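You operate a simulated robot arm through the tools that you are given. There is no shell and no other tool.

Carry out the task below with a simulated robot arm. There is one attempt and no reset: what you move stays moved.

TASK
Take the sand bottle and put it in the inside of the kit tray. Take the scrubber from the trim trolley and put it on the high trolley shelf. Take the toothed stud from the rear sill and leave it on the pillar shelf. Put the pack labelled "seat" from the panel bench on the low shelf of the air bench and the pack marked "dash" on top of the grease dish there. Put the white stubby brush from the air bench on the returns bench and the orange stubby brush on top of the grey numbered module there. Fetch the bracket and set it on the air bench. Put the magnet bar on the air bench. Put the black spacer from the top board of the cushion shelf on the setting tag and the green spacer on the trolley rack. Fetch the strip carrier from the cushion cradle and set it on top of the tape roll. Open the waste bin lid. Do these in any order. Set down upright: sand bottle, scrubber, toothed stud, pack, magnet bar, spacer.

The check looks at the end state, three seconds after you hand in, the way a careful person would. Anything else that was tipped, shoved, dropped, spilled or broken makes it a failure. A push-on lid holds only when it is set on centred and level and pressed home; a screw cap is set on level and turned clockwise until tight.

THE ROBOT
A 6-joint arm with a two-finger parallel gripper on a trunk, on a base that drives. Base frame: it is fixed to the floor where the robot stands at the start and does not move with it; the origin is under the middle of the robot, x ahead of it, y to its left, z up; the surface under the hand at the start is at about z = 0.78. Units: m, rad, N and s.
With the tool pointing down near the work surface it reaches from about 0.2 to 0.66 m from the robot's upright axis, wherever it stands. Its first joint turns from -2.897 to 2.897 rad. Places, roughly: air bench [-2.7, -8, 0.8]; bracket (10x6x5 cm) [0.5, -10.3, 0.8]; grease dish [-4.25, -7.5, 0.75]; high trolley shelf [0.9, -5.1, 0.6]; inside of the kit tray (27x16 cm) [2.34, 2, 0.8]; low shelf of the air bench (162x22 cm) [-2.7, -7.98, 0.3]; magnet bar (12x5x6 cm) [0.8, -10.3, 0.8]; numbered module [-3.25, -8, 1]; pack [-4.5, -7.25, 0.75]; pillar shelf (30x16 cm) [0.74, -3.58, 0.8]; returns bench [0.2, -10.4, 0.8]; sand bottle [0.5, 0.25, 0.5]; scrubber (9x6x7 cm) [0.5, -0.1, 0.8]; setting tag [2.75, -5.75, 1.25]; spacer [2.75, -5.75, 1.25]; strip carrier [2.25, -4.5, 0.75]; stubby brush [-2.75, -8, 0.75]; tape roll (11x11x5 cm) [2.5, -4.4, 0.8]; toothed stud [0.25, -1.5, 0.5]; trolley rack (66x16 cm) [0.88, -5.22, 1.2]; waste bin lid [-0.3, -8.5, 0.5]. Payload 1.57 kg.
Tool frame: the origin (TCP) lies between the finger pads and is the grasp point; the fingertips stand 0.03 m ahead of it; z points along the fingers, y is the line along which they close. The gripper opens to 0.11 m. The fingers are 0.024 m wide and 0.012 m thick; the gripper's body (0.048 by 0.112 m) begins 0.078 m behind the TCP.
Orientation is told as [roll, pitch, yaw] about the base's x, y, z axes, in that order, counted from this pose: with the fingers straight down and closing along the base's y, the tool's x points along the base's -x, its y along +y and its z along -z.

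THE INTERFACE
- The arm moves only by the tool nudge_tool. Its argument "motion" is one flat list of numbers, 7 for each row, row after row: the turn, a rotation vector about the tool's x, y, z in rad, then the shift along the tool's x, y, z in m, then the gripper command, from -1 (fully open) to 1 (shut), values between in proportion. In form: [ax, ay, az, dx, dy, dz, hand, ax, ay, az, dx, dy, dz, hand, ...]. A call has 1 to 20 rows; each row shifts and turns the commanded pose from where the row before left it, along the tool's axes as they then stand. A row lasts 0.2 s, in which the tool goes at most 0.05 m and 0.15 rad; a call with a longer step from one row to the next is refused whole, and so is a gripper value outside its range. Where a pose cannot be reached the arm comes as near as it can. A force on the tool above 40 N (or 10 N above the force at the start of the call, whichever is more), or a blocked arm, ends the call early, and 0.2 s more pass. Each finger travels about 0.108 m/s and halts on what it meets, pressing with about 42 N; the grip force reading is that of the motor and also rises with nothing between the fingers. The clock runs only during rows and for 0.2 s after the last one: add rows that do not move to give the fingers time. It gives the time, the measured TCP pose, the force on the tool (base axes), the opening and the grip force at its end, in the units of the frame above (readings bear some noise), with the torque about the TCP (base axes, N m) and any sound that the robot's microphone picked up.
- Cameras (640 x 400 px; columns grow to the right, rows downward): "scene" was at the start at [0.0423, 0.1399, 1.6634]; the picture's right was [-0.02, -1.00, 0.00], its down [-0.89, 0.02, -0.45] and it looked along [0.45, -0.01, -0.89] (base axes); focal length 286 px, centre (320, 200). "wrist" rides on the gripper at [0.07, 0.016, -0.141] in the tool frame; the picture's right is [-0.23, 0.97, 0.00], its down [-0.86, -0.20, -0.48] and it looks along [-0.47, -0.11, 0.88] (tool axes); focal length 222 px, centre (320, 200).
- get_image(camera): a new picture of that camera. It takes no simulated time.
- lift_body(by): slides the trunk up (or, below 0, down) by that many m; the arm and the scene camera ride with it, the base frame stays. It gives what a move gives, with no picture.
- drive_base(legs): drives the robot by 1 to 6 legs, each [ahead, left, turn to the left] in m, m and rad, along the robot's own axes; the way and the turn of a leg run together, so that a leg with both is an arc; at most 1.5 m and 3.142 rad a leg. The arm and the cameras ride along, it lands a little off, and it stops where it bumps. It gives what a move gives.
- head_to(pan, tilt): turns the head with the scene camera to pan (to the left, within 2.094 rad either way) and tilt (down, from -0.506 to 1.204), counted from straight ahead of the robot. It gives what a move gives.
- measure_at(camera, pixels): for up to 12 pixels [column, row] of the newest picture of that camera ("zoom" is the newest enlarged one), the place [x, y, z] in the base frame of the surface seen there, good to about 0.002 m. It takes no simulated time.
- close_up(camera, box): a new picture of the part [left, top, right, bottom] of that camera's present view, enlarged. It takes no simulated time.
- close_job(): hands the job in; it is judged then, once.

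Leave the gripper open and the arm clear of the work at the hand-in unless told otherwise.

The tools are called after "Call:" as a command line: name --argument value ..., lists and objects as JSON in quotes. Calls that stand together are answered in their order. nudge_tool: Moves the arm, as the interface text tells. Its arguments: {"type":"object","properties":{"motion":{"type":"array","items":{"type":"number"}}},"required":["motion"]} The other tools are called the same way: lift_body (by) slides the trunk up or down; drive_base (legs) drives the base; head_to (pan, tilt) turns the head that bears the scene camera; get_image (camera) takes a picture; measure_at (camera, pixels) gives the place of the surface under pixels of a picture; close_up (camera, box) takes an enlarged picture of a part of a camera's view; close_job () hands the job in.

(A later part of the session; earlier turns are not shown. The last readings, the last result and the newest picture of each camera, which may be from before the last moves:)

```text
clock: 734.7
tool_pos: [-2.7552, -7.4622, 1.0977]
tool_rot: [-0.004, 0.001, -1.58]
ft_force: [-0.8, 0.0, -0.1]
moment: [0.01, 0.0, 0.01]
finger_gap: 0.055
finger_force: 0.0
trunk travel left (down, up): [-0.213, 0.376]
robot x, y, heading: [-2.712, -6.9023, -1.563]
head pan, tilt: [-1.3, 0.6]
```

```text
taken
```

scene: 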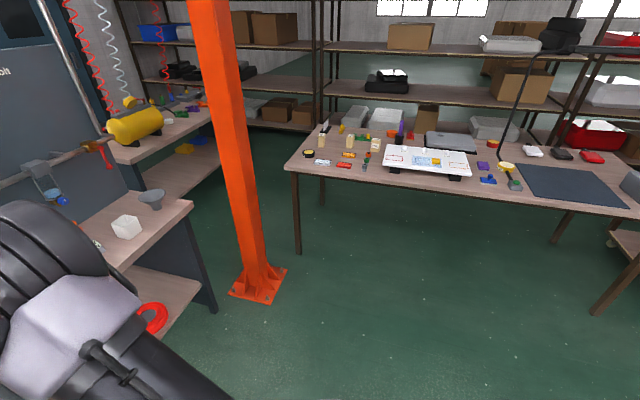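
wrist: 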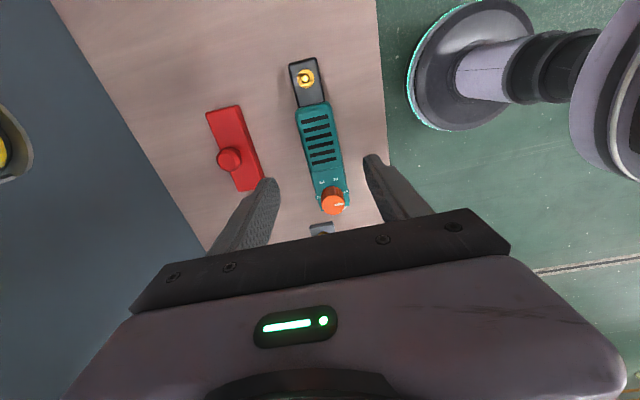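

I zoom on the panel bench.

Call:
close_up --camera "scene" --box '[285, 110, 425, 190]'

Call:
close_up --camera "scene" --box '[420, 110, 640, 220]'

Call:
measure_at --camera "scene" --pixels '[[292, 170], [325, 130], [309, 153], [349, 140], [377, 144], [322, 141], [430, 162], [295, 250], [635, 195], [266, 280], [240, 290], [590, 300]]'

```text
4.57 times, centred on (355, 150) of scene
```

zoom: 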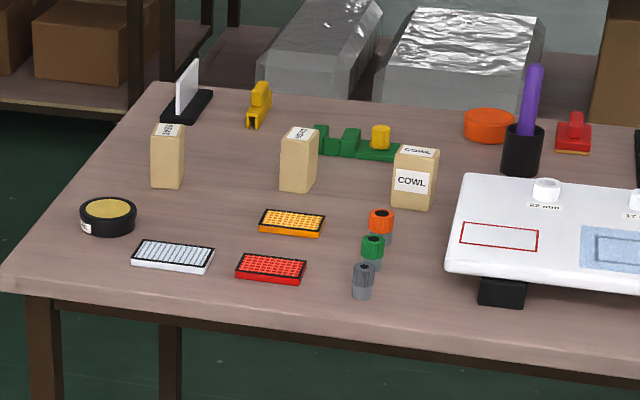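

```text
2.91 times, centred on (530, 165) of scene
```

zoom: 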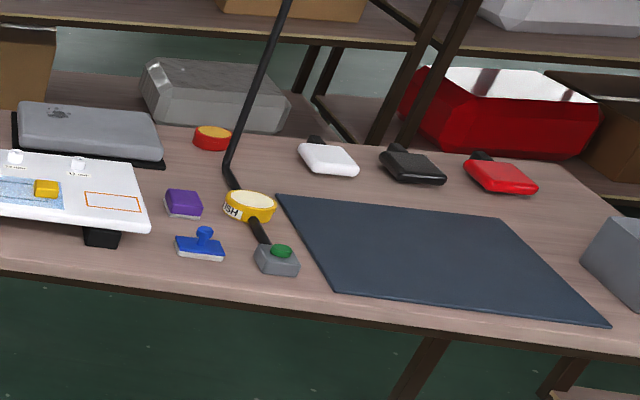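

```text
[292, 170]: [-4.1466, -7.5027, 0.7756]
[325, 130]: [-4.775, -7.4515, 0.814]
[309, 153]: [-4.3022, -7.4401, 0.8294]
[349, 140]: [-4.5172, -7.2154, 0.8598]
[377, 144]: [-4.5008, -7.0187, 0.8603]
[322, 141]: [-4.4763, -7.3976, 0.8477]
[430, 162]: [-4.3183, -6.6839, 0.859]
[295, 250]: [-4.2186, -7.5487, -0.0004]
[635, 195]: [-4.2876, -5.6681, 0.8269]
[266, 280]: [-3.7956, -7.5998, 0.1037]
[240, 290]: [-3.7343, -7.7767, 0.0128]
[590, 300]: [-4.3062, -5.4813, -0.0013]
```

Two of the packs have labels on the top. I zoom harder to read them.

Call:
close_up --camera "scene" --box '[312, 132, 362, 160]'

Call:
close_up --camera "scene" --box '[300, 140, 330, 166]'

```text
12.80 times, centred on (337, 146) of scene
```

zoom: 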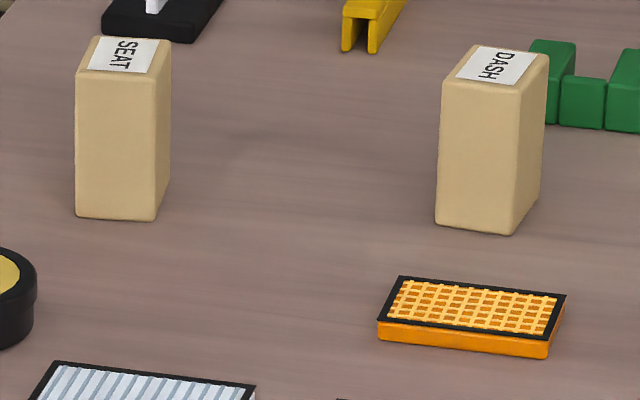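

```text
15.38 times, centred on (315, 153) of scene
```

zoom: 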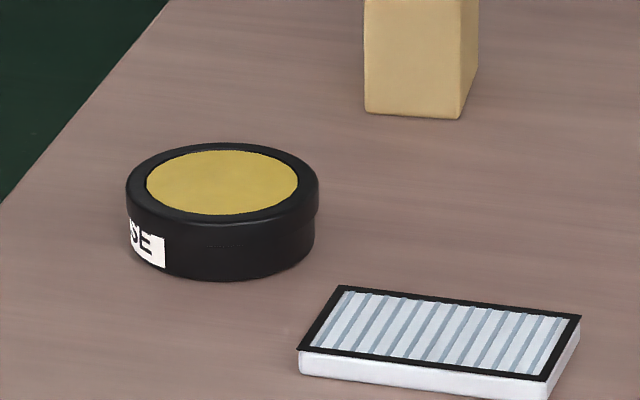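

SEAT pack at ≈(-4.476, -7.398), DASH at ≈(-4.517, -7.215), grease dish at ≈(-4.30, -7.44). I'll use the tilted grip again, so I take the proven start posture (0.51 ahead, 0.17 left) and tilt here in free space.

Call:
nudge_tool --motion '[0, 0, 0, 0.007, 0.03, 0.038, -0.2, 0, 0, 0, 0.007, 0.03, 0.038, -0.2, 0, 0, 0, 0.007, 0.03, 0.038, -0.2, 0, 0, 0, 0.007, 0.03, 0.038, -0.2, 0, 0, 0, 0.007, 0.03, 0.038, -0.2, 0, 0, 0, 0.007, 0.03, 0.038, -0.2, 0, 0, 0, 0.007, 0.03, 0.038, -0.2, 0, 0, 0, 0, 0, 0, -0.2]'

Call:
nudge_tool --motion '[0, -0.134, 0, -0.02, 0, 0, -0.2, 0, -0.134, 0, -0.02, 0, 0.003, -0.2, 0, -0.134, 0, -0.02, 0, 0.005, -0.2, 0, -0.133, 0, -0.018, 0, 0.008, -0.2, 0, -0.133, 0, -0.016, 0, 0.011, -0.2, 0, -0.133, 0, 0, 0, 0, -0.2, 0, 0, 0, 0, 0, 0, -0.2]'

```text
clock: 736.5
tool_pos: [-2.5451, -7.4146, 0.8304]
tool_rot: [-0.004, 0.0, -1.579]
ft_force: [0.1, -0.4, 0.3]
moment: [-0.03, 0.01, -0.01]
finger_gap: 0.0659
finger_force: 0.0
trunk travel left (down, up): [-0.213, 0.376]
robot x, y, heading: [-2.7152, -6.9016, -1.568]
head pan, tilt: [-1.3, 0.6]
```

```text
clock: 738.1
tool_pos: [-2.5541, -7.4887, 0.8257]
tool_rot: [-0.051, -0.623, -1.565]
ft_force: [-0.3, 0.4, 0.0]
moment: [0.0, -0.01, 0.01]
finger_gap: 0.0662
finger_force: 0.2
out of reach, approached as far as the arm can: row 3, 4, 5
trunk travel left (down, up): [-0.213, 0.376]
robot x, y, heading: [-2.7112, -6.9025, -1.571]
head pan, tilt: [-1.3, 0.6]
```

Call:
nudge_tool --motion '[-0.025, -0.09, 0, 0, 0, 0, -0.2, -0.026, -0.088, 0, 0, 0, 0, -0.2, 0, 0, 0, 0, 0, 0, -0.2]'

```text
clock: 738.9
tool_pos: [-2.5509, -7.4896, 0.8276]
tool_rot: [-0.014, -0.799, -1.558]
ft_force: [0.4, -0.5, 0.6]
moment: [-0.01, 0.0, 0.0]
finger_gap: 0.0661
finger_force: 0.1
out of reach, approached as far as the arm can: row 2
trunk travel left (down, up): [-0.213, 0.376]
robot x, y, heading: [-2.7154, -6.903, -1.569]
head pan, tilt: [-1.3, 0.6]
```

Tilted. I raise the trunk 0.17 m, turn right 90° to face west, and drive ~0.9 m toward the panel bench.

Call:
lift_body --by 0.17

Call:
drive_base --legs '[[0, 0, -1.57], [0.9, 0.13, 0]]'

Call:
head_to --pan 0.0 --tilt 0.8

Call:
get_image --camera "scene"

Call:
get_image --camera "wrist"

```text
clock: 740.8
tool_pos: [-2.5512, -7.489, 0.9953]
tool_rot: [-0.013, -0.799, -1.559]
ft_force: [0.4, -0.5, 0.4]
moment: [-0.04, -0.02, -0.01]
finger_gap: 0.0659
finger_force: 0.1
trunk travel left (down, up): [-0.383, 0.207]
robot x, y, heading: [-2.7131, -6.8978, -1.568]
head pan, tilt: [-1.3, 0.6]
```

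```text
clock: 749.4
tool_pos: [-4.2165, -7.2242, 0.9963]
tool_rot: [-0.014, -0.8, -3.117]
ft_force: [-0.2, 0.6, -0.2]
moment: [0.0, 0.03, 0.0]
finger_gap: 0.0658
finger_force: 0.0
trunk travel left (down, up): [-0.383, 0.207]
robot x, y, heading: [-3.625, -7.0529, -3.124]
head pan, tilt: [-1.3, 0.6]
```

```text
clock: 750.9
tool_pos: [-4.2144, -7.2249, 0.9975]
tool_rot: [-0.014, -0.799, -3.118]
ft_force: [0.0, -0.3, 0.7]
moment: [-0.01, 0.03, 0.01]
finger_gap: 0.0662
finger_force: 0.0
trunk travel left (down, up): [-0.383, 0.207]
robot x, y, heading: [-3.6291, -7.0579, -3.127]
head pan, tilt: [0.0, 0.799]
```

```text
taken
```

scene: 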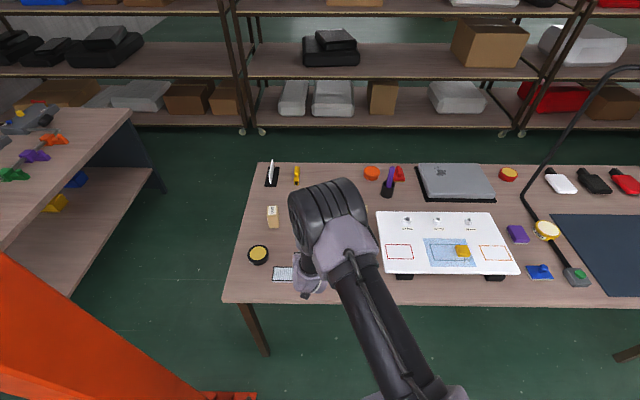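

```text
taken
```

wrist: 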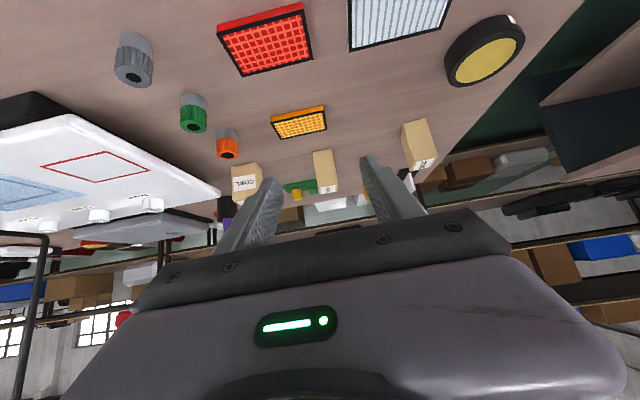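

DASH is straight ahead between the fingers. I zoom and measure it, the dish and the SEAT pack.

Call:
close_up --camera "wrist" --box '[280, 110, 460, 210]'

Call:
measure_at --camera "zoom" --pixels '[[165, 280], [125, 150], [170, 140], [130, 285], [195, 275], [155, 215], [190, 200], [490, 190], [435, 60], [510, 45], [520, 205], [470, 120]]'

Call:
measure_at --camera "wrist" --pixels '[[485, 60], [448, 75], [522, 40], [475, 80], [500, 25], [470, 30], [455, 60]]'

```text
3.56 times, centred on (370, 160) of wrist
```

zoom: 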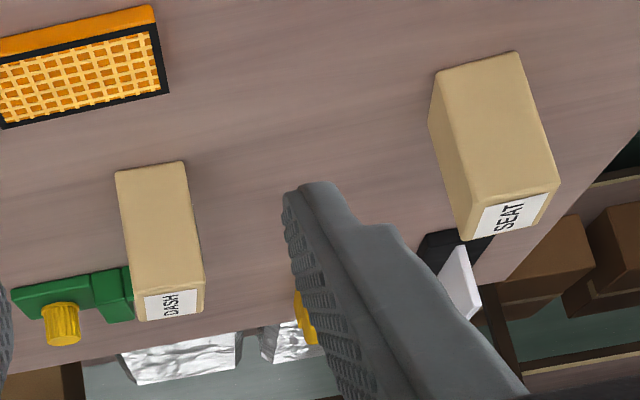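

```text
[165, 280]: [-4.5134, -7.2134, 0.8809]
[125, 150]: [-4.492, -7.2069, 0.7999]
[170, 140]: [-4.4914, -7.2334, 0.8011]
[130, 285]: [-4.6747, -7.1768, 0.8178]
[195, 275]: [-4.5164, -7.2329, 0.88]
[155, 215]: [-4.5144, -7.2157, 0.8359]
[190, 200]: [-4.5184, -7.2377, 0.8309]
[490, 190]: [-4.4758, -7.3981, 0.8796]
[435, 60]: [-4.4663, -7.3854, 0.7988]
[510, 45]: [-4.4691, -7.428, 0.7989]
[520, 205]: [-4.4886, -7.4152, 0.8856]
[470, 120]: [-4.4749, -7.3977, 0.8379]
```

```text
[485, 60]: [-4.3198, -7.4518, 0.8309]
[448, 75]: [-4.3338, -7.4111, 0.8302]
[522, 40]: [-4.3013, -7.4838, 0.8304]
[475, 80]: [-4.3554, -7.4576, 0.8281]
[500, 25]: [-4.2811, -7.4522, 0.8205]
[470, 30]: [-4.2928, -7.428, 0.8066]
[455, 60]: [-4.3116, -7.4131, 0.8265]
```

DASH: front face x≈-4.514, y≈-7.216, about 4.3 cm wide, top ≈0.886. SEAT: front x≈-4.4755, y≈-7.398. I lower the trunk 0.1 m and extend the arm 0.1 m forward for more reach.

Call:
lift_body --by -0.1

Call:
nudge_tool --motion '[0, 0, 0, -0.0232, 0, 0.0239, -0.2, 0, 0, 0, -0.0232, 0, 0.0239, -0.2, 0, 0, 0, -0.0232, 0, 0.0239, -0.2, 0, 0, 0, 0, 0, 0, -0.2]'

Call:
get_image --camera "wrist"

```text
clock: 752.2
tool_pos: [-4.2146, -7.2252, 0.8973]
tool_rot: [-0.014, -0.8, -3.116]
ft_force: [0.5, -0.4, -0.2]
moment: [0.03, 0.01, 0.0]
finger_gap: 0.0658
finger_force: 0.0
trunk travel left (down, up): [-0.284, 0.306]
robot x, y, heading: [-3.6308, -7.0581, -3.13]
head pan, tilt: [0.0, 0.799]
```

```text
clock: 753.2
tool_pos: [-4.3159, -7.2277, 0.8958]
tool_rot: [-0.015, -0.8, -3.116]
ft_force: [-0.1, 0.1, 0.1]
moment: [0.0, 0.02, -0.01]
finger_gap: 0.0661
finger_force: 0.0
trunk travel left (down, up): [-0.284, 0.306]
robot x, y, heading: [-3.6317, -7.053, -3.125]
head pan, tilt: [0.0, 0.799]
```

```text
taken
```

wrist: 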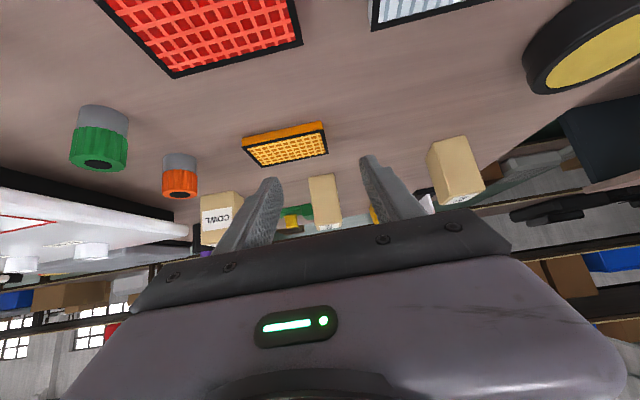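

I drive ahead 0.14 m (right 0.014) and re-check alignment.

Call:
drive_base --legs '[[0.14, -0.014, 0]]'

Call:
lift_body --by -0.03

Call:
get_image --camera "wrist"

Call:
measure_at --camera "wrist" --pixels '[[325, 170], [308, 170], [340, 165], [325, 150], [345, 180], [325, 195]]'

```text
clock: 754.5
tool_pos: [-4.4575, -7.2156, 0.895]
tool_rot: [-0.014, -0.8, -3.119]
ft_force: [-0.7, 0.9, 0.1]
moment: [0.02, 0.0, 0.0]
finger_gap: 0.066
finger_force: 0.1
trunk travel left (down, up): [-0.284, 0.306]
robot x, y, heading: [-3.7678, -7.0425, -3.127]
head pan, tilt: [0.0, 0.799]
```

```text
clock: 755.3
tool_pos: [-4.457, -7.2159, 0.8667]
tool_rot: [-0.014, -0.801, -3.121]
ft_force: [-0.3, 0.5, 0.6]
moment: [0.0, 0.02, 0.0]
finger_gap: 0.0663
finger_force: 0.0
trunk travel left (down, up): [-0.253, 0.336]
robot x, y, heading: [-3.7694, -7.0444, -3.124]
head pan, tilt: [0.0, 0.799]
```

```text
taken
```

wrist: 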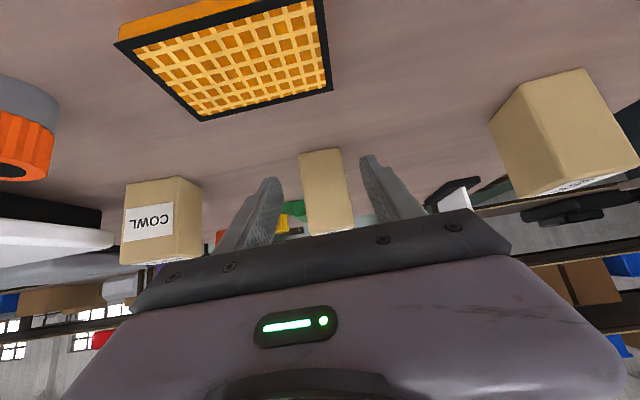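

```text
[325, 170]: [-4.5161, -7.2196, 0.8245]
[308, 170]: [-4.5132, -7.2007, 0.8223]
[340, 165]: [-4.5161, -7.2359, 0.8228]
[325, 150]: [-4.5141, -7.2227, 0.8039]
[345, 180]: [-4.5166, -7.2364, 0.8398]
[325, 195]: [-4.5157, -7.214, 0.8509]
```

Centred. I drive ahead 0.078 m and close.

Call:
drive_base --legs '[[0.078, 0, 0]]'

Call:
get_image --camera "wrist"

```text
clock: 756.3
tool_pos: [-4.5341, -7.2167, 0.8658]
tool_rot: [-0.013, -0.8, -3.119]
ft_force: [-0.9, 0.1, -0.8]
moment: [-0.01, 0.0, 0.0]
finger_gap: 0.0659
finger_force: 0.0
trunk travel left (down, up): [-0.253, 0.336]
robot x, y, heading: [-3.8462, -7.0422, -3.132]
head pan, tilt: [0.0, 0.799]
```

```text
taken
```

wrist: 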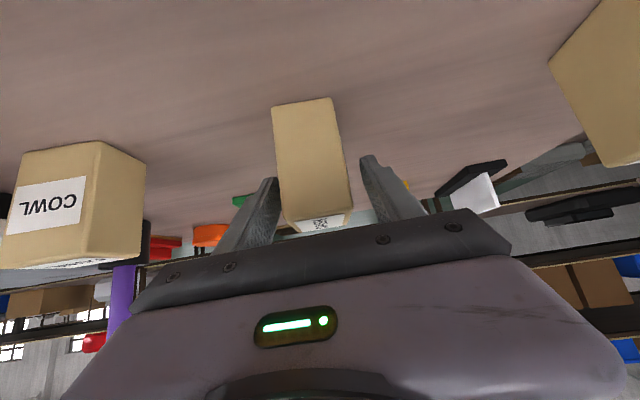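

Call:
nudge_tool --motion '[0, 0, 0, 0, 0, 0, 0.0, 0, 0, 0, 0, 0, 0, 0.4, 0, 0, 0, 0, 0, 0, 1, 0, 0, 0, 0, 0, 0, 1]'

Call:
lift_body --by 0.06

Call:
get_image --camera "wrist"

```text
clock: 757.3
tool_pos: [-4.5331, -7.217, 0.8664]
tool_rot: [-0.013, -0.801, -3.118]
ft_force: [-1.6, -0.2, 4.1]
moment: [-0.23, 0.05, 0.01]
finger_gap: 0.0446
finger_force: 41.8
trunk travel left (down, up): [-0.253, 0.336]
robot x, y, heading: [-3.8473, -7.0491, -3.121]
head pan, tilt: [0.0, 0.799]
```

```text
clock: 758.3
tool_pos: [-4.5332, -7.2176, 0.9255]
tool_rot: [-0.015, -0.799, -3.119]
ft_force: [0.4, -0.4, -1.1]
moment: [-0.01, 0.0, -0.02]
finger_gap: 0.0444
finger_force: 41.6
trunk travel left (down, up): [-0.313, 0.276]
robot x, y, heading: [-3.8502, -7.0431, -3.124]
head pan, tilt: [0.0, 0.799]
```

```text
taken
```

wrist: 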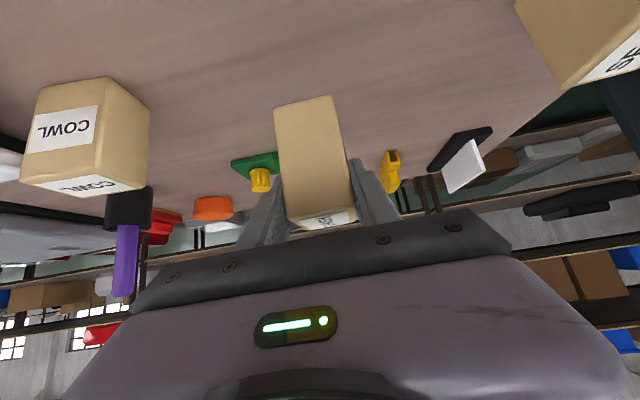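

DASH is held. I measure the SEAT pack (same size) from the head camera to learn the packs' depth, and re-measure the dish.

Call:
get_image --camera "scene"

Call:
close_up --camera "scene" --box '[180, 170, 320, 290]'

```text
taken
```

scene: 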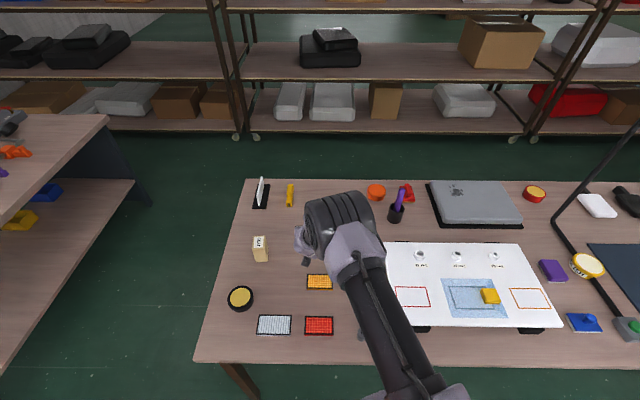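

```text
3.33 times, centred on (250, 230) of scene
```

zoom: 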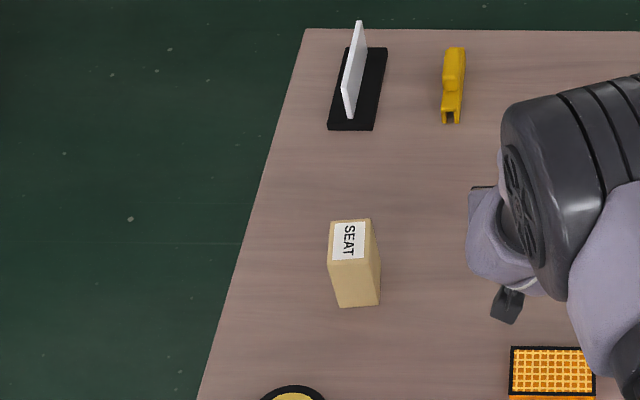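

Call:
measure_at --camera "zoom" --pixels '[[335, 223], [368, 222], [331, 260], [366, 262], [350, 240], [340, 300], [376, 300], [375, 250], [295, 397]]'

Call:
measure_at --camera "scene" --pixels '[[240, 298], [230, 298], [251, 297], [240, 288], [240, 308], [233, 291], [247, 305]]'

```text
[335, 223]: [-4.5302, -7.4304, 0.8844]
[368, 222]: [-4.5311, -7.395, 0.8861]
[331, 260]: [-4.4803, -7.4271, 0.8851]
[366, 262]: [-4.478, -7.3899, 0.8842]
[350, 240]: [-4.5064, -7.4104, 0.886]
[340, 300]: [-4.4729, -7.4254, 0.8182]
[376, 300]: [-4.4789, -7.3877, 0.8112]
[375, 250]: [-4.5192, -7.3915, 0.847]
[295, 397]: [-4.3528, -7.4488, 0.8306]
```

```text
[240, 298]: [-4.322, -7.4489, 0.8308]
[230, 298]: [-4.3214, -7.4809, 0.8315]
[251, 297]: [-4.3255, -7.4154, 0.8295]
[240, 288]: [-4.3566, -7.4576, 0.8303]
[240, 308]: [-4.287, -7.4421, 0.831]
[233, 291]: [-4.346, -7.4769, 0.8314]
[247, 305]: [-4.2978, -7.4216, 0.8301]
```

Packs: depth 0.058, width 0.043. Dish centre (-4.322, -7.448), top z≈0.831. I back 0.218 m, then move left 0.234 m so DASH's centre comes over the dish.

Call:
drive_base --legs '[[-0.2185, 0, 0], [0, 0.2343, 0]]'

Call:
get_image --camera "wrist"

Call:
get_image --camera "scene"

```text
clock: 761.4
tool_pos: [-4.3102, -7.4489, 0.925]
tool_rot: [-0.016, -0.8, -3.122]
ft_force: [0.5, -0.2, -1.5]
moment: [0.03, 0.0, 0.02]
finger_gap: 0.0448
finger_force: 41.7
trunk travel left (down, up): [-0.313, 0.276]
robot x, y, heading: [-3.6231, -7.2836, -3.134]
head pan, tilt: [0.0, 0.799]
```

```text
taken
```

wrist: 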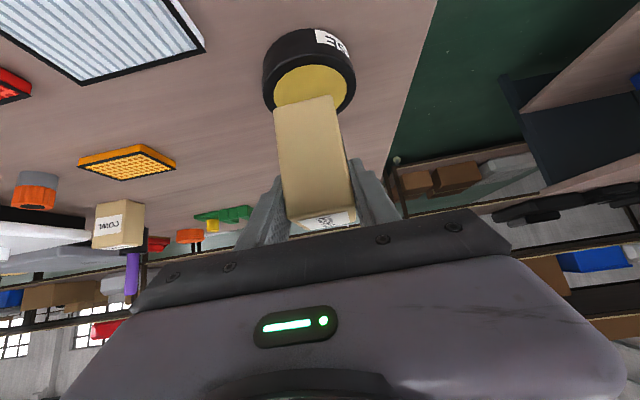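

```text
taken
```

scene: 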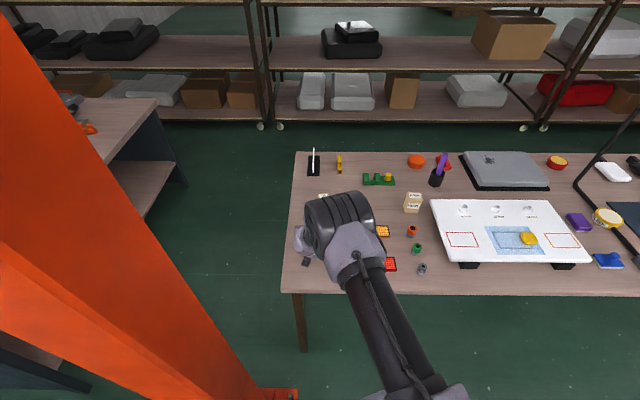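

Well aligned. I lower 23 mm, then creep.

Call:
lift_body --by -0.023

Call:
lift_body --by -0.003

Call:
lift_body --by -0.002

```text
clock: 762.1
tool_pos: [-4.3091, -7.4481, 0.904]
tool_rot: [-0.015, -0.799, -3.123]
ft_force: [0.9, -0.3, -1.8]
moment: [0.01, 0.01, 0.02]
finger_gap: 0.0445
finger_force: 42.0
trunk travel left (down, up): [-0.29, 0.3]
robot x, y, heading: [-3.617, -7.2776, -3.131]
head pan, tilt: [0.0, 0.799]
```

```text
clock: 762.6
tool_pos: [-4.3097, -7.4471, 0.9004]
tool_rot: [-0.013, -0.802, -3.122]
ft_force: [0.3, -0.4, -1.9]
moment: [-0.02, -0.04, -0.01]
finger_gap: 0.0446
finger_force: 42.0
trunk travel left (down, up): [-0.287, 0.303]
robot x, y, heading: [-3.6199, -7.2778, -3.133]
head pan, tilt: [0.0, 0.799]
```

```text
clock: 763.1
tool_pos: [-4.311, -7.4479, 0.8987]
tool_rot: [-0.015, -0.8, -3.122]
ft_force: [-0.6, -0.3, -1.6]
moment: [-0.03, -0.02, -0.01]
finger_gap: 0.0445
finger_force: 42.2
trunk travel left (down, up): [-0.285, 0.305]
robot x, y, heading: [-3.6201, -7.2775, -3.129]
head pan, tilt: [0.0, 0.799]
```

Call:
lift_body --by -0.002

Call:
close_up --camera "wrist" --box '[230, 10, 410, 240]'

```text
clock: 763.6
tool_pos: [-4.3106, -7.4478, 0.8956]
tool_rot: [-0.012, -0.801, -3.123]
ft_force: [-0.7, 0.9, 1.3]
moment: [-0.1, 0.04, -0.04]
finger_gap: 0.0446
finger_force: 42.3
trunk travel left (down, up): [-0.283, 0.307]
robot x, y, heading: [-3.6248, -7.2788, -3.134]
head pan, tilt: [0.0, 0.799]
```

```text
1.74 times, centred on (320, 125) of wrist
```

zoom: 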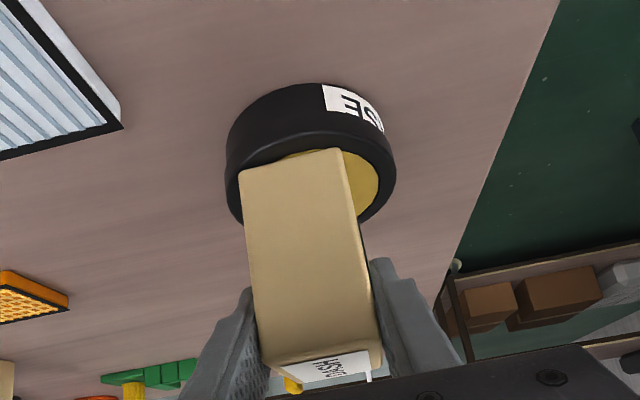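

Contact (+1.3 N). I verify the centring by measuring pack base corners and dish rim.

Call:
measure_at --camera "zoom" --pixels '[[245, 172], [338, 156], [290, 175], [232, 180], [392, 170], [310, 145], [375, 190], [355, 225], [370, 340], [300, 270]]'

```text
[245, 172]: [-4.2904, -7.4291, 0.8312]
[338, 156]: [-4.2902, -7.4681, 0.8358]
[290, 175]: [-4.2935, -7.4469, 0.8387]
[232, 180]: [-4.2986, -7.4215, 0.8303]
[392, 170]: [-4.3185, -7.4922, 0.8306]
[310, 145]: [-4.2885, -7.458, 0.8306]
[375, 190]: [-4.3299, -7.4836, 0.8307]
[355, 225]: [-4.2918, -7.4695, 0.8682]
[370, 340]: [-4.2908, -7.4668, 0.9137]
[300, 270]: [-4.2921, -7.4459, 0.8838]
```

The pack's base is centred on the dish within ~3 mm. I release and back out along the tool axis.

Call:
nudge_tool --motion '[0, 0, 0, 0, 0, 0, 0.15, 0, 0, 0, 0, 0, 0, 0.05, 0, 0, 0, 0, 0, 0, -0.1, 0, 0, 0, 0, 0, 0, -0.2, 0, 0, 0, 0, 0, 0, -0.2]'

Call:
nudge_tool --motion '[0, 0, 0, 0, 0, -0.025, -0.2, 0, 0, 0, 0, 0, -0.03, -0.2, 0, 0, 0, 0, 0, -0.03, -0.2, 0, 0, 0, 0, 0, -0.03, -0.2, 0, 0, 0, 0, 0, 0, -0.2]'

Call:
get_image --camera "wrist"

```text
clock: 764.8
tool_pos: [-4.3099, -7.4488, 0.8965]
tool_rot: [-0.014, -0.798, -3.121]
ft_force: [-1.0, 0.3, 0.8]
moment: [0.0, 0.03, -0.03]
finger_gap: 0.0658
finger_force: 0.0
trunk travel left (down, up): [-0.283, 0.307]
robot x, y, heading: [-3.6242, -7.2781, -3.131]
head pan, tilt: [0.0, 0.799]
```

```text
clock: 766.0
tool_pos: [-4.2274, -7.4491, 0.9793]
tool_rot: [-0.015, -0.798, -3.123]
ft_force: [0.0, 0.4, 0.8]
moment: [-0.01, 0.03, -0.04]
finger_gap: 0.0658
finger_force: 0.0
trunk travel left (down, up): [-0.283, 0.307]
robot x, y, heading: [-3.621, -7.2791, -3.128]
head pan, tilt: [0.0, 0.799]
```

```text
taken
```

wrist: 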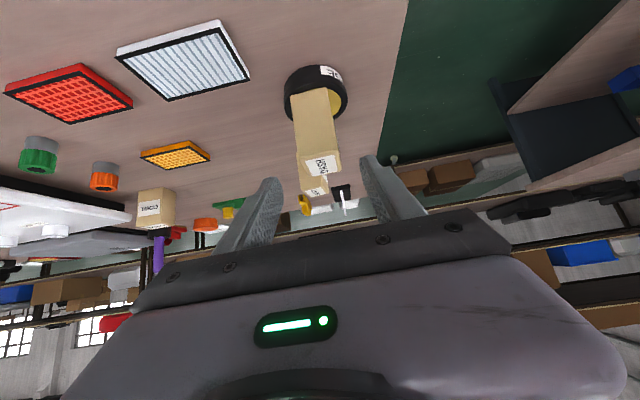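

DASH stands on the grease dish. For SEAT, a straight approach would bring the camera into DASH, so I'll come in from the north-east by 0.2 rad. I move right (north) 0.21 m, turn left 0.19, and extend the arm 0.08 m with a wider opening.

Call:
drive_base --legs '[[0, -0.21, 0], [0, 0, 0.19]]'

Call:
nudge_tool --motion '[0, 0, 0, -0.028, 0, 0.0287, -0.5, 0, 0, 0, -0.028, 0, 0.0287, -0.5, 0, 0, 0, 0, 0, 0, -0.5]'

Call:
get_image --camera "wrist"

```text
clock: 768.4
tool_pos: [-4.1878, -7.3436, 0.9784]
tool_rot: [-0.015, -0.799, -2.935]
ft_force: [0.0, -0.3, -0.2]
moment: [0.0, 0.01, -0.01]
finger_gap: 0.066
finger_force: 0.1
trunk travel left (down, up): [-0.283, 0.307]
robot x, y, heading: [-3.6183, -7.0617, -2.945]
head pan, tilt: [0.0, 0.799]
```

```text
clock: 769.2
tool_pos: [-4.2635, -7.3601, 0.9799]
tool_rot: [-0.014, -0.799, -2.933]
ft_force: [0.4, 0.4, 0.1]
moment: [0.01, 0.0, -0.03]
finger_gap: 0.0825
finger_force: 0.0
trunk travel left (down, up): [-0.283, 0.307]
robot x, y, heading: [-3.6203, -7.0613, -2.941]
head pan, tilt: [0.0, 0.799]
```

```text
taken
```

wrist: 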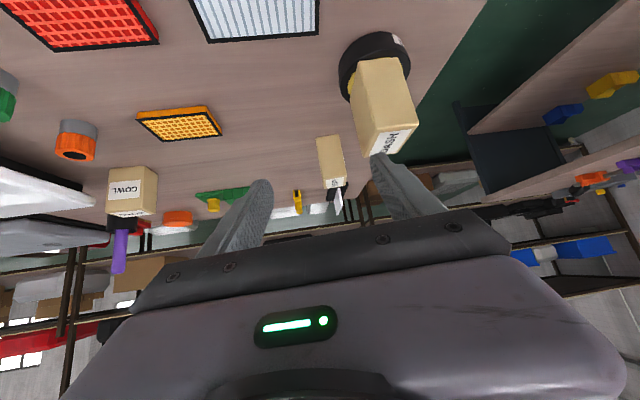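

Path is clear above DASH. I drive ahead 0.234 m, then check before lowering.

Call:
drive_base --legs '[[0.234, 0.001, 0]]'

Call:
get_image --camera "wrist"

Call:
measure_at --camera "wrist" --pixels '[[310, 110], [300, 90], [330, 90], [320, 130]]'

```text
clock: 771.0
tool_pos: [-4.4951, -7.4081, 0.9787]
tool_rot: [-0.015, -0.799, -2.936]
ft_force: [-0.6, 0.8, 0.5]
moment: [-0.01, -0.01, -0.02]
finger_gap: 0.0827
finger_force: 0.1
trunk travel left (down, up): [-0.283, 0.307]
robot x, y, heading: [-3.8537, -7.1083, -2.947]
head pan, tilt: [0.0, 0.799]
```

```text
taken
```

wrist: 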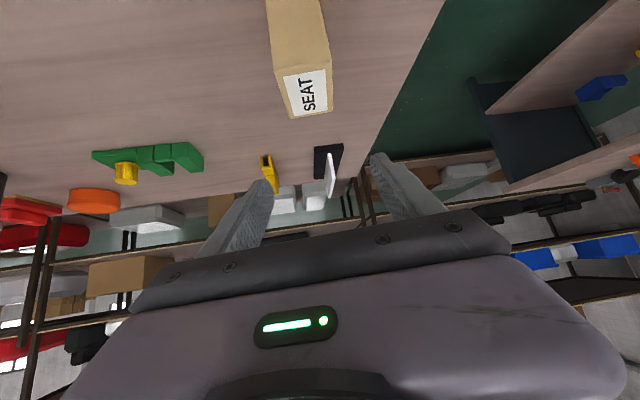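

```text
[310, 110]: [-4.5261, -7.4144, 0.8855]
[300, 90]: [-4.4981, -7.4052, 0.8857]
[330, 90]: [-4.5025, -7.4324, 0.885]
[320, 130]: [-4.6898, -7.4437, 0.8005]
```

SEAT is right below, centred. I lower 0.107 m and look.

Call:
lift_body --by -0.07

Call:
get_image --camera "wrist"

Call:
lift_body --by -0.037

Call:
get_image --camera "wrist"

```text
clock: 772.1
tool_pos: [-4.4952, -7.4084, 0.9099]
tool_rot: [-0.014, -0.799, -2.935]
ft_force: [-0.6, 0.2, -0.3]
moment: [-0.01, -0.01, -0.02]
finger_gap: 0.0829
finger_force: 0.0
trunk travel left (down, up): [-0.213, 0.377]
robot x, y, heading: [-3.8554, -7.1095, -2.945]
head pan, tilt: [0.0, 0.799]
```

```text
taken
```

wrist: 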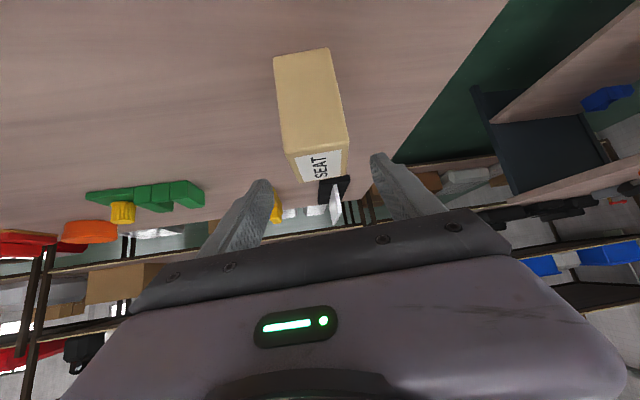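

```text
clock: 772.9
tool_pos: [-4.4944, -7.4081, 0.8714]
tool_rot: [-0.014, -0.799, -2.935]
ft_force: [0.5, -0.1, 0.3]
moment: [0.01, 0.04, 0.0]
finger_gap: 0.0824
finger_force: 0.0
trunk travel left (down, up): [-0.176, 0.414]
robot x, y, heading: [-3.8558, -7.1124, -2.941]
head pan, tilt: [0.0, 0.799]
```

```text
taken
```

wrist: 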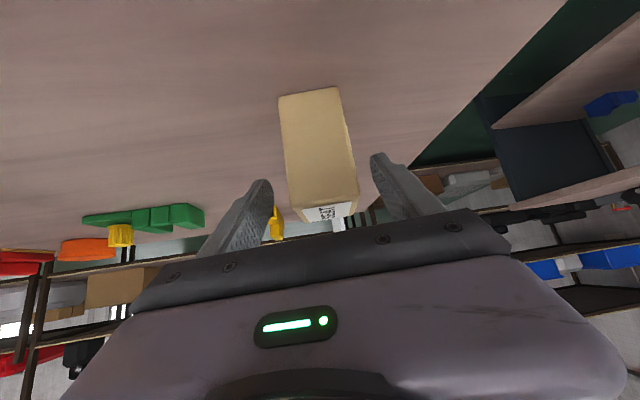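

SEAT sits between the fingers. I close gently so the pack squares up with the pads.

Call:
nudge_tool --motion '[0, 0, 0, 0, 0, 0, -0.2, 0, 0, 0, 0, 0, 0, 0.0, 0, 0, 0, 0, 0, 0, 0.2, 0, 0, 0, 0, 0, 0, 0.6, 0, 0, 0, 0, 0, 0, 1, 0, 0, 0, 0, 0, 0, 1]'

Call:
get_image --camera "wrist"

```text
clock: 774.3
tool_pos: [-4.4949, -7.4077, 0.8722]
tool_rot: [-0.014, -0.799, -2.934]
ft_force: [-0.6, -1.9, 1.2]
moment: [-0.13, -0.02, -0.01]
finger_gap: 0.0444
finger_force: 41.9
trunk travel left (down, up): [-0.176, 0.414]
robot x, y, heading: [-3.854, -7.1122, -2.941]
head pan, tilt: [0.0, 0.799]
```

```text
taken
```

wrist: 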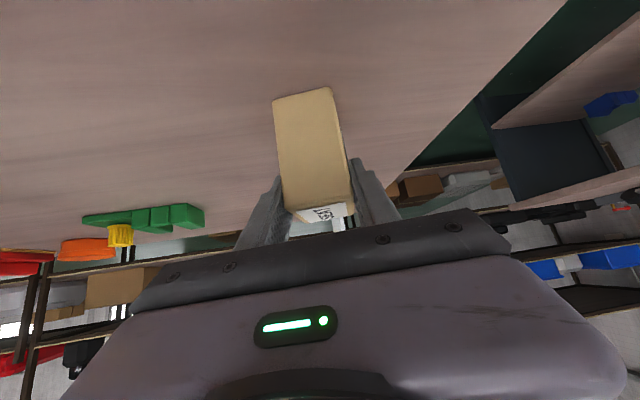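

Aligned at 0.0444. I lift 0.15 m (above DASH) and back out 0.35 m, then check DASH.

Call:
lift_body --by 0.15

Call:
drive_base --legs '[[-0.35, 0, 0]]'

Call:
get_image --camera "scene"

Call:
get_image --camera "wrist"

```text
clock: 776.0
tool_pos: [-4.4951, -7.4076, 1.0221]
tool_rot: [-0.014, -0.801, -2.934]
ft_force: [-0.7, 1.0, -1.0]
moment: [0.02, -0.04, -0.02]
finger_gap: 0.0446
finger_force: 41.9
trunk travel left (down, up): [-0.326, 0.264]
robot x, y, heading: [-3.8559, -7.1109, -2.944]
head pan, tilt: [0.0, 0.799]
```

```text
clock: 778.3
tool_pos: [-4.1581, -7.3381, 1.0226]
tool_rot: [-0.014, -0.798, -2.938]
ft_force: [-0.8, 1.0, -2.0]
moment: [0.02, -0.02, 0.0]
finger_gap: 0.0447
finger_force: 41.7
trunk travel left (down, up): [-0.326, 0.264]
robot x, y, heading: [-3.5189, -7.0442, -2.951]
head pan, tilt: [0.0, 0.799]
```

```text
taken
```

scene: 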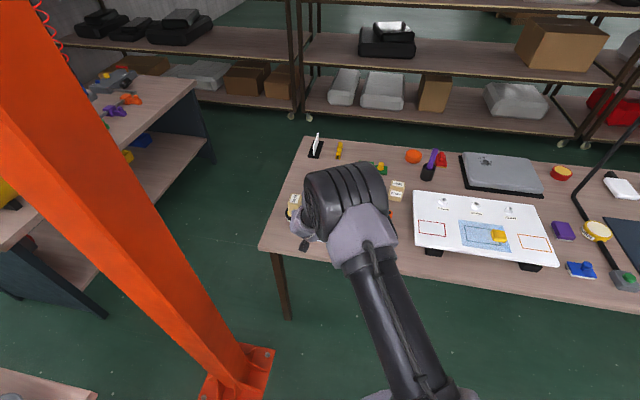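

```text
taken
```

wrist: 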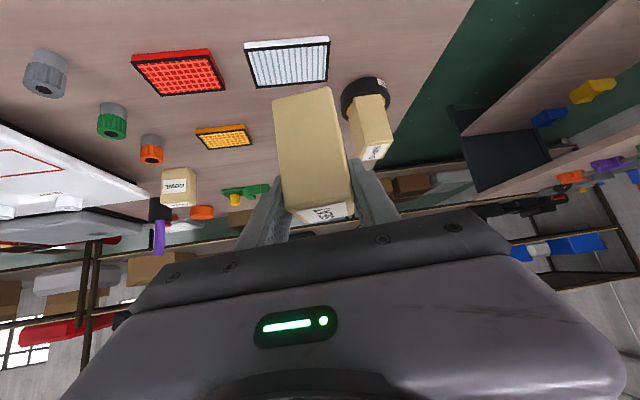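

DASH still stands on the dish and SEAT is held. To avoid the orange column I back 0.6 m away before turning left to face south toward the air bench.

Call:
drive_base --legs '[[-0.62, 0, 0], [0, 0, 1.38]]'

Call:
nudge_tool --motion '[0, 0, 0, 0.0279, 0, -0.0287, 1, 0, 0, 0, 0.0279, 0, -0.0287, 1, 0, 0, 0, 0.0279, 0, -0.0287, 1, 0, 0, 0, 0, 0, 0, 1]'

Call:
head_to --pan 0.2 --tilt 0.75

Call:
get_image --camera "scene"

```text
clock: 785.1
tool_pos: [-2.7579, -7.6152, 1.0229]
tool_rot: [-0.015, -0.801, -1.565]
ft_force: [0.6, 0.1, -2.4]
moment: [0.01, -0.02, 0.01]
finger_gap: 0.0446
finger_force: 41.4
trunk travel left (down, up): [-0.326, 0.264]
robot x, y, heading: [-2.9191, -6.9247, -1.578]
head pan, tilt: [0.0, 0.799]
```

```text
clock: 786.1
tool_pos: [-2.7577, -7.4938, 1.0235]
tool_rot: [-0.015, -0.799, -1.565]
ft_force: [-1.1, -0.1, -2.3]
moment: [-0.02, 0.04, -0.02]
finger_gap: 0.0446
finger_force: 41.9
trunk travel left (down, up): [-0.326, 0.264]
robot x, y, heading: [-2.92, -6.9257, -1.578]
head pan, tilt: [0.0, 0.799]
```

```text
clock: 786.8
tool_pos: [-2.7577, -7.4943, 1.0236]
tool_rot: [-0.015, -0.8, -1.564]
ft_force: [0.0, 0.5, -1.1]
moment: [0.03, 0.0, -0.03]
finger_gap: 0.0446
finger_force: 42.1
trunk travel left (down, up): [-0.326, 0.264]
robot x, y, heading: [-2.9234, -6.9295, -1.575]
head pan, tilt: [0.201, 0.75]
```

```text
taken
```

scene: 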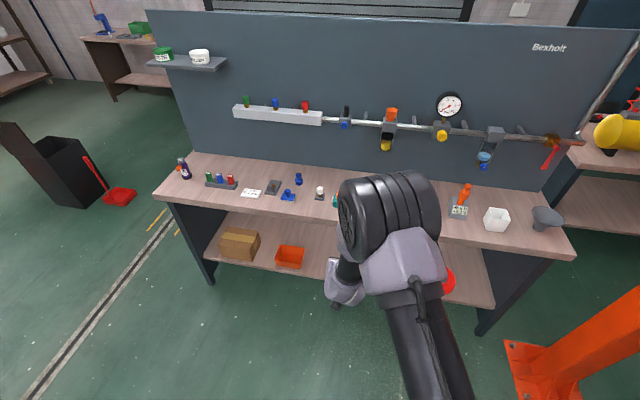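

I measure the low shelf: surface, front edge, tray's right side.

Call:
measure_at --camera "scene" --pixels '[[318, 240], [316, 275], [305, 260], [303, 250], [325, 255], [318, 225], [452, 275], [320, 283], [280, 230], [470, 280]]'

Call:
lift_body --by -0.32

Call:
nudge_tool --motion '[0, 0, 0, 0.0287, 0, 0.0279, 1, 0, 0, 0, 0.0287, 0, 0.0279, 1, 0, 0, 0, 0.0287, 0, 0.0279, 1, 0, 0, 0, 0.0287, 0, 0.0279, 1, 0, 0, 0, 0, 0, 0, 1]'

```text
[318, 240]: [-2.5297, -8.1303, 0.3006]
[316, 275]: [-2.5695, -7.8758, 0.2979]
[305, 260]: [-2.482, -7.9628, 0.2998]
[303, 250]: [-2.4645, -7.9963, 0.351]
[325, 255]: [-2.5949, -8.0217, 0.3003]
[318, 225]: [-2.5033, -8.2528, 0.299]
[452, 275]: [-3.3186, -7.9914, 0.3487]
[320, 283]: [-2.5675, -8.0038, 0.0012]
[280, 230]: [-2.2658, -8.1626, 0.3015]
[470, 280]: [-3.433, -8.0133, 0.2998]
```

```text
clock: 790.0
tool_pos: [-2.7572, -7.4941, 0.705]
tool_rot: [-0.013, -0.799, -1.566]
ft_force: [0.3, -0.1, -0.6]
moment: [0.04, -0.04, 0.03]
finger_gap: 0.0446
finger_force: 42.3
trunk travel left (down, up): [-0.006, 0.584]
robot x, y, heading: [-2.9245, -6.9296, -1.574]
head pan, tilt: [0.201, 0.75]
```

```text
clock: 791.2
tool_pos: [-2.7501, -7.4948, 0.5434]
tool_rot: [-0.024, -0.797, -1.565]
ft_force: [-0.4, 0.6, -1.3]
moment: [0.08, -0.01, 0.02]
finger_gap: 0.0445
finger_force: 42.0
out of reach, approached as far as the arm can: row 3, 4
trunk travel left (down, up): [-0.006, 0.584]
robot x, y, heading: [-2.921, -6.925, -1.572]
head pan, tilt: [0.201, 0.75]
```

Shelf surface z=0.300, front edge y≈-7.875, free around x≈-2.65. I continue lowering with the arm.

Call:
nudge_tool --motion '[-0.012, 0, 0, 0.0287, 0, 0.0279, 1, 0, 0, 0, 0.0287, 0, 0.0279, 1, 0, 0, 0, 0.0287, 0, 0.0279, 1, 0, 0, 0, 0.0215, 0, 0.0209, 1, 0, 0, 0, 0, 0, 0, 1]'

```text
clock: 792.4
tool_pos: [-2.7453, -7.4999, 0.396]
tool_rot: [-0.004, -0.8, -1.567]
ft_force: [0.4, -0.1, -1.1]
moment: [0.01, -0.01, 0.0]
finger_gap: 0.0446
finger_force: 42.3
out of reach, approached as far as the arm can: row 1
trunk travel left (down, up): [-0.006, 0.584]
robot x, y, heading: [-2.9203, -6.9323, -1.576]
head pan, tilt: [0.201, 0.75]
```

TCP at z=0.396, pack bottom ≈0.324, just above shelf level. I shift left 0.098 m and drive ahead 0.3 m, then check.

Call:
drive_base --legs '[[0, 0.098, 0], [0.28, 0, 0]]'

Call:
get_image --camera "wrist"

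Call:
get_image --camera "scene"

```text
clock: 795.1
tool_pos: [-2.6459, -7.777, 0.3955]
tool_rot: [-0.002, -0.799, -1.558]
ft_force: [0.2, 0.1, -2.0]
moment: [0.0, -0.01, -0.01]
finger_gap: 0.0447
finger_force: 41.6
trunk travel left (down, up): [-0.006, 0.584]
robot x, y, heading: [-2.8218, -7.2059, -1.572]
head pan, tilt: [0.201, 0.75]
```

```text
taken
```

wrist: 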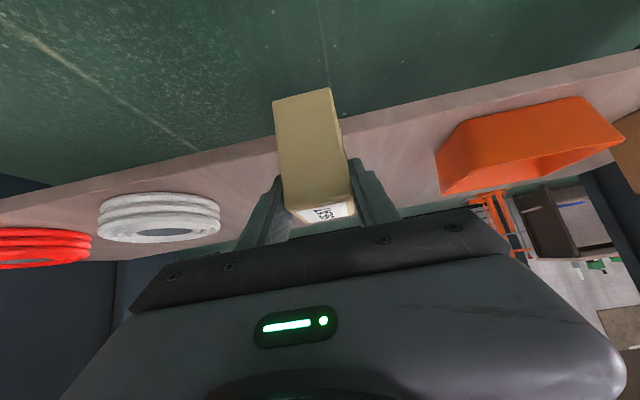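

```text
taken
```

scene: 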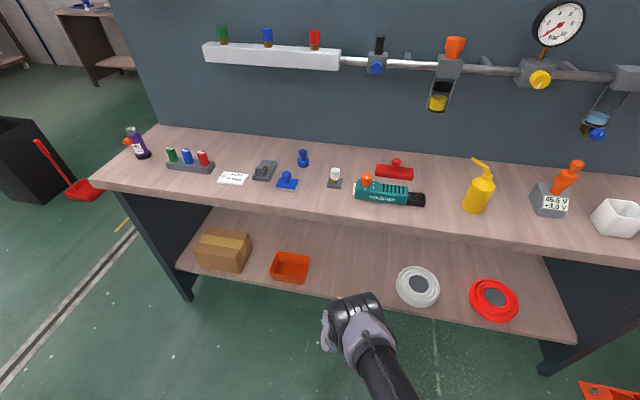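

Everything on the bench looks in order. Before driving in, I check the elbow's position against the bench's front edge.

Call:
measure_at --camera "scene" --pixels '[[355, 300], [355, 315], [370, 335], [340, 340], [330, 330], [380, 370], [350, 296], [325, 345]]'

```text
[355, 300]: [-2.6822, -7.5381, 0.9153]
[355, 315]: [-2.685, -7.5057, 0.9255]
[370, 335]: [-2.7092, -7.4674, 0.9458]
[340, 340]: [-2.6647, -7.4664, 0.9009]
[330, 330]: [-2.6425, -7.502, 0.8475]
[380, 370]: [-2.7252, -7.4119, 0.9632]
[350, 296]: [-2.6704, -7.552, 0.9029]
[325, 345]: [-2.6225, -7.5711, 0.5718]
```

The elbow's foremost point is y≈-7.55, so after 0.183 m it stays ~9 cm clear of the bench edge. I drive in.

Call:
drive_base --legs '[[0.183, 0, 0]]'

Call:
get_image --camera "wrist"

```text
clock: 796.6
tool_pos: [-2.6451, -7.9589, 0.396]
tool_rot: [-0.005, -0.8, -1.56]
ft_force: [0.4, 0.0, -1.5]
moment: [0.04, 0.01, 0.01]
finger_gap: 0.0444
finger_force: 41.8
trunk travel left (down, up): [-0.006, 0.584]
robot x, y, heading: [-2.8232, -7.39, -1.572]
head pan, tilt: [0.201, 0.75]
```

```text
taken
```

wrist: 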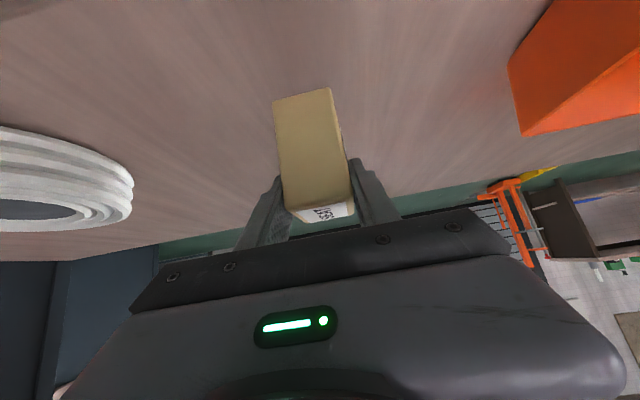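

Over the shelf. The trunk is near its lower end, so I lower with the arm: 18 mm, then creeping.

Call:
nudge_tool --motion '[0, 0, 0, 0.0065, 0, 0.0063, 1, 0, 0, 0, 0.0064, 0, 0.0063, 1, 0, 0, 0, 0, 0, 0, 1]'

Call:
nudge_tool --motion '[0, 0, 0, 0.0018, 0, 0.0017, 1, 0, 0, 0, 0, 0, 0, 1]'

Call:
nudge_tool --motion '[0, 0, 0, 0.0014, 0, 0.0014, 1, 0, 0, 0, 0, 0, 0, 1]'

```text
clock: 797.4
tool_pos: [-2.6446, -7.959, 0.3774]
tool_rot: [-0.005, -0.799, -1.558]
ft_force: [0.5, 0.1, -1.5]
moment: [0.05, 0.0, 0.0]
finger_gap: 0.0446
finger_force: 42.0
trunk travel left (down, up): [-0.006, 0.584]
robot x, y, heading: [-2.8218, -7.3894, -1.569]
head pan, tilt: [0.201, 0.75]
```

```text
clock: 798.0
tool_pos: [-2.6458, -7.9603, 0.3753]
tool_rot: [-0.004, -0.799, -1.561]
ft_force: [0.0, -0.9, -1.6]
moment: [0.03, 0.01, 0.0]
finger_gap: 0.0445
finger_force: 42.1
trunk travel left (down, up): [-0.006, 0.584]
robot x, y, heading: [-2.8262, -7.3902, -1.567]
head pan, tilt: [0.201, 0.75]
```

```text
clock: 798.6
tool_pos: [-2.6456, -7.9594, 0.3732]
tool_rot: [-0.004, -0.799, -1.561]
ft_force: [0.2, -0.3, -0.8]
moment: [0.01, -0.02, -0.01]
finger_gap: 0.0445
finger_force: 41.4
trunk travel left (down, up): [-0.006, 0.584]
robot x, y, heading: [-2.8249, -7.3888, -1.571]
head pan, tilt: [0.201, 0.75]
```

Call:
nudge_tool --motion '[0, 0, 0, 0.0014, 0, 0.0014, 1, 0, 0, 0, 0, 0, 0, 1]'

Call:
nudge_tool --motion '[0, 0, 0, 0.0011, 0, 0.001, 1, 0, 0, 0, 0, 0, 0, 1]'

```text
clock: 799.2
tool_pos: [-2.6448, -7.9597, 0.3725]
tool_rot: [-0.001, -0.799, -1.563]
ft_force: [-3.3, 1.0, 6.3]
moment: [0.02, -0.01, -0.03]
finger_gap: 0.0446
finger_force: 41.4
trunk travel left (down, up): [-0.006, 0.584]
robot x, y, heading: [-2.8241, -7.3874, -1.569]
head pan, tilt: [0.201, 0.75]
```

```text
clock: 799.8
tool_pos: [-2.6444, -7.9599, 0.3723]
tool_rot: [0.001, -0.802, -1.562]
ft_force: [-2.1, 3.0, 23.0]
moment: [0.61, 0.1, 0.02]
finger_gap: 0.0446
finger_force: 42.3
trunk travel left (down, up): [-0.006, 0.584]
robot x, y, heading: [-2.825, -7.3877, -1.572]
head pan, tilt: [0.201, 0.75]
```

Firm contact. I relieve 1 mm, then open and back out horizontally.

Call:
nudge_tool --motion '[0, 0, 0, -0.001, 0, -0.001, 1, 0, 0, 0, 0, 0, 0, 0.15, 0, 0, 0, 0, 0, 0, 0.05, 0, 0, 0, 0, 0, 0, -0.1, 0, 0, 0, 0, 0, 0, -0.25, 0, 0, 0, 0, 0, 0, -0.25]'

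Call:
get_image --camera "wrist"

```text
clock: 801.2
tool_pos: [-2.6452, -7.9567, 0.3718]
tool_rot: [-0.004, -0.799, -1.56]
ft_force: [0.5, 0.3, 0.2]
moment: [0.0, 0.04, -0.01]
finger_gap: 0.0687
finger_force: 0.0
trunk travel left (down, up): [-0.006, 0.584]
robot x, y, heading: [-2.8228, -7.3882, -1.568]
head pan, tilt: [0.201, 0.75]
```

```text
taken
```

wrist: 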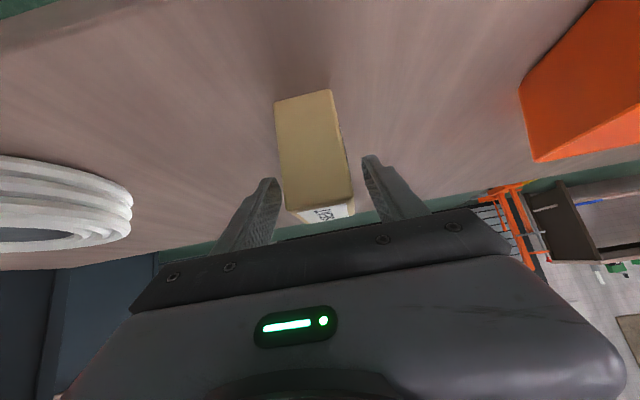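

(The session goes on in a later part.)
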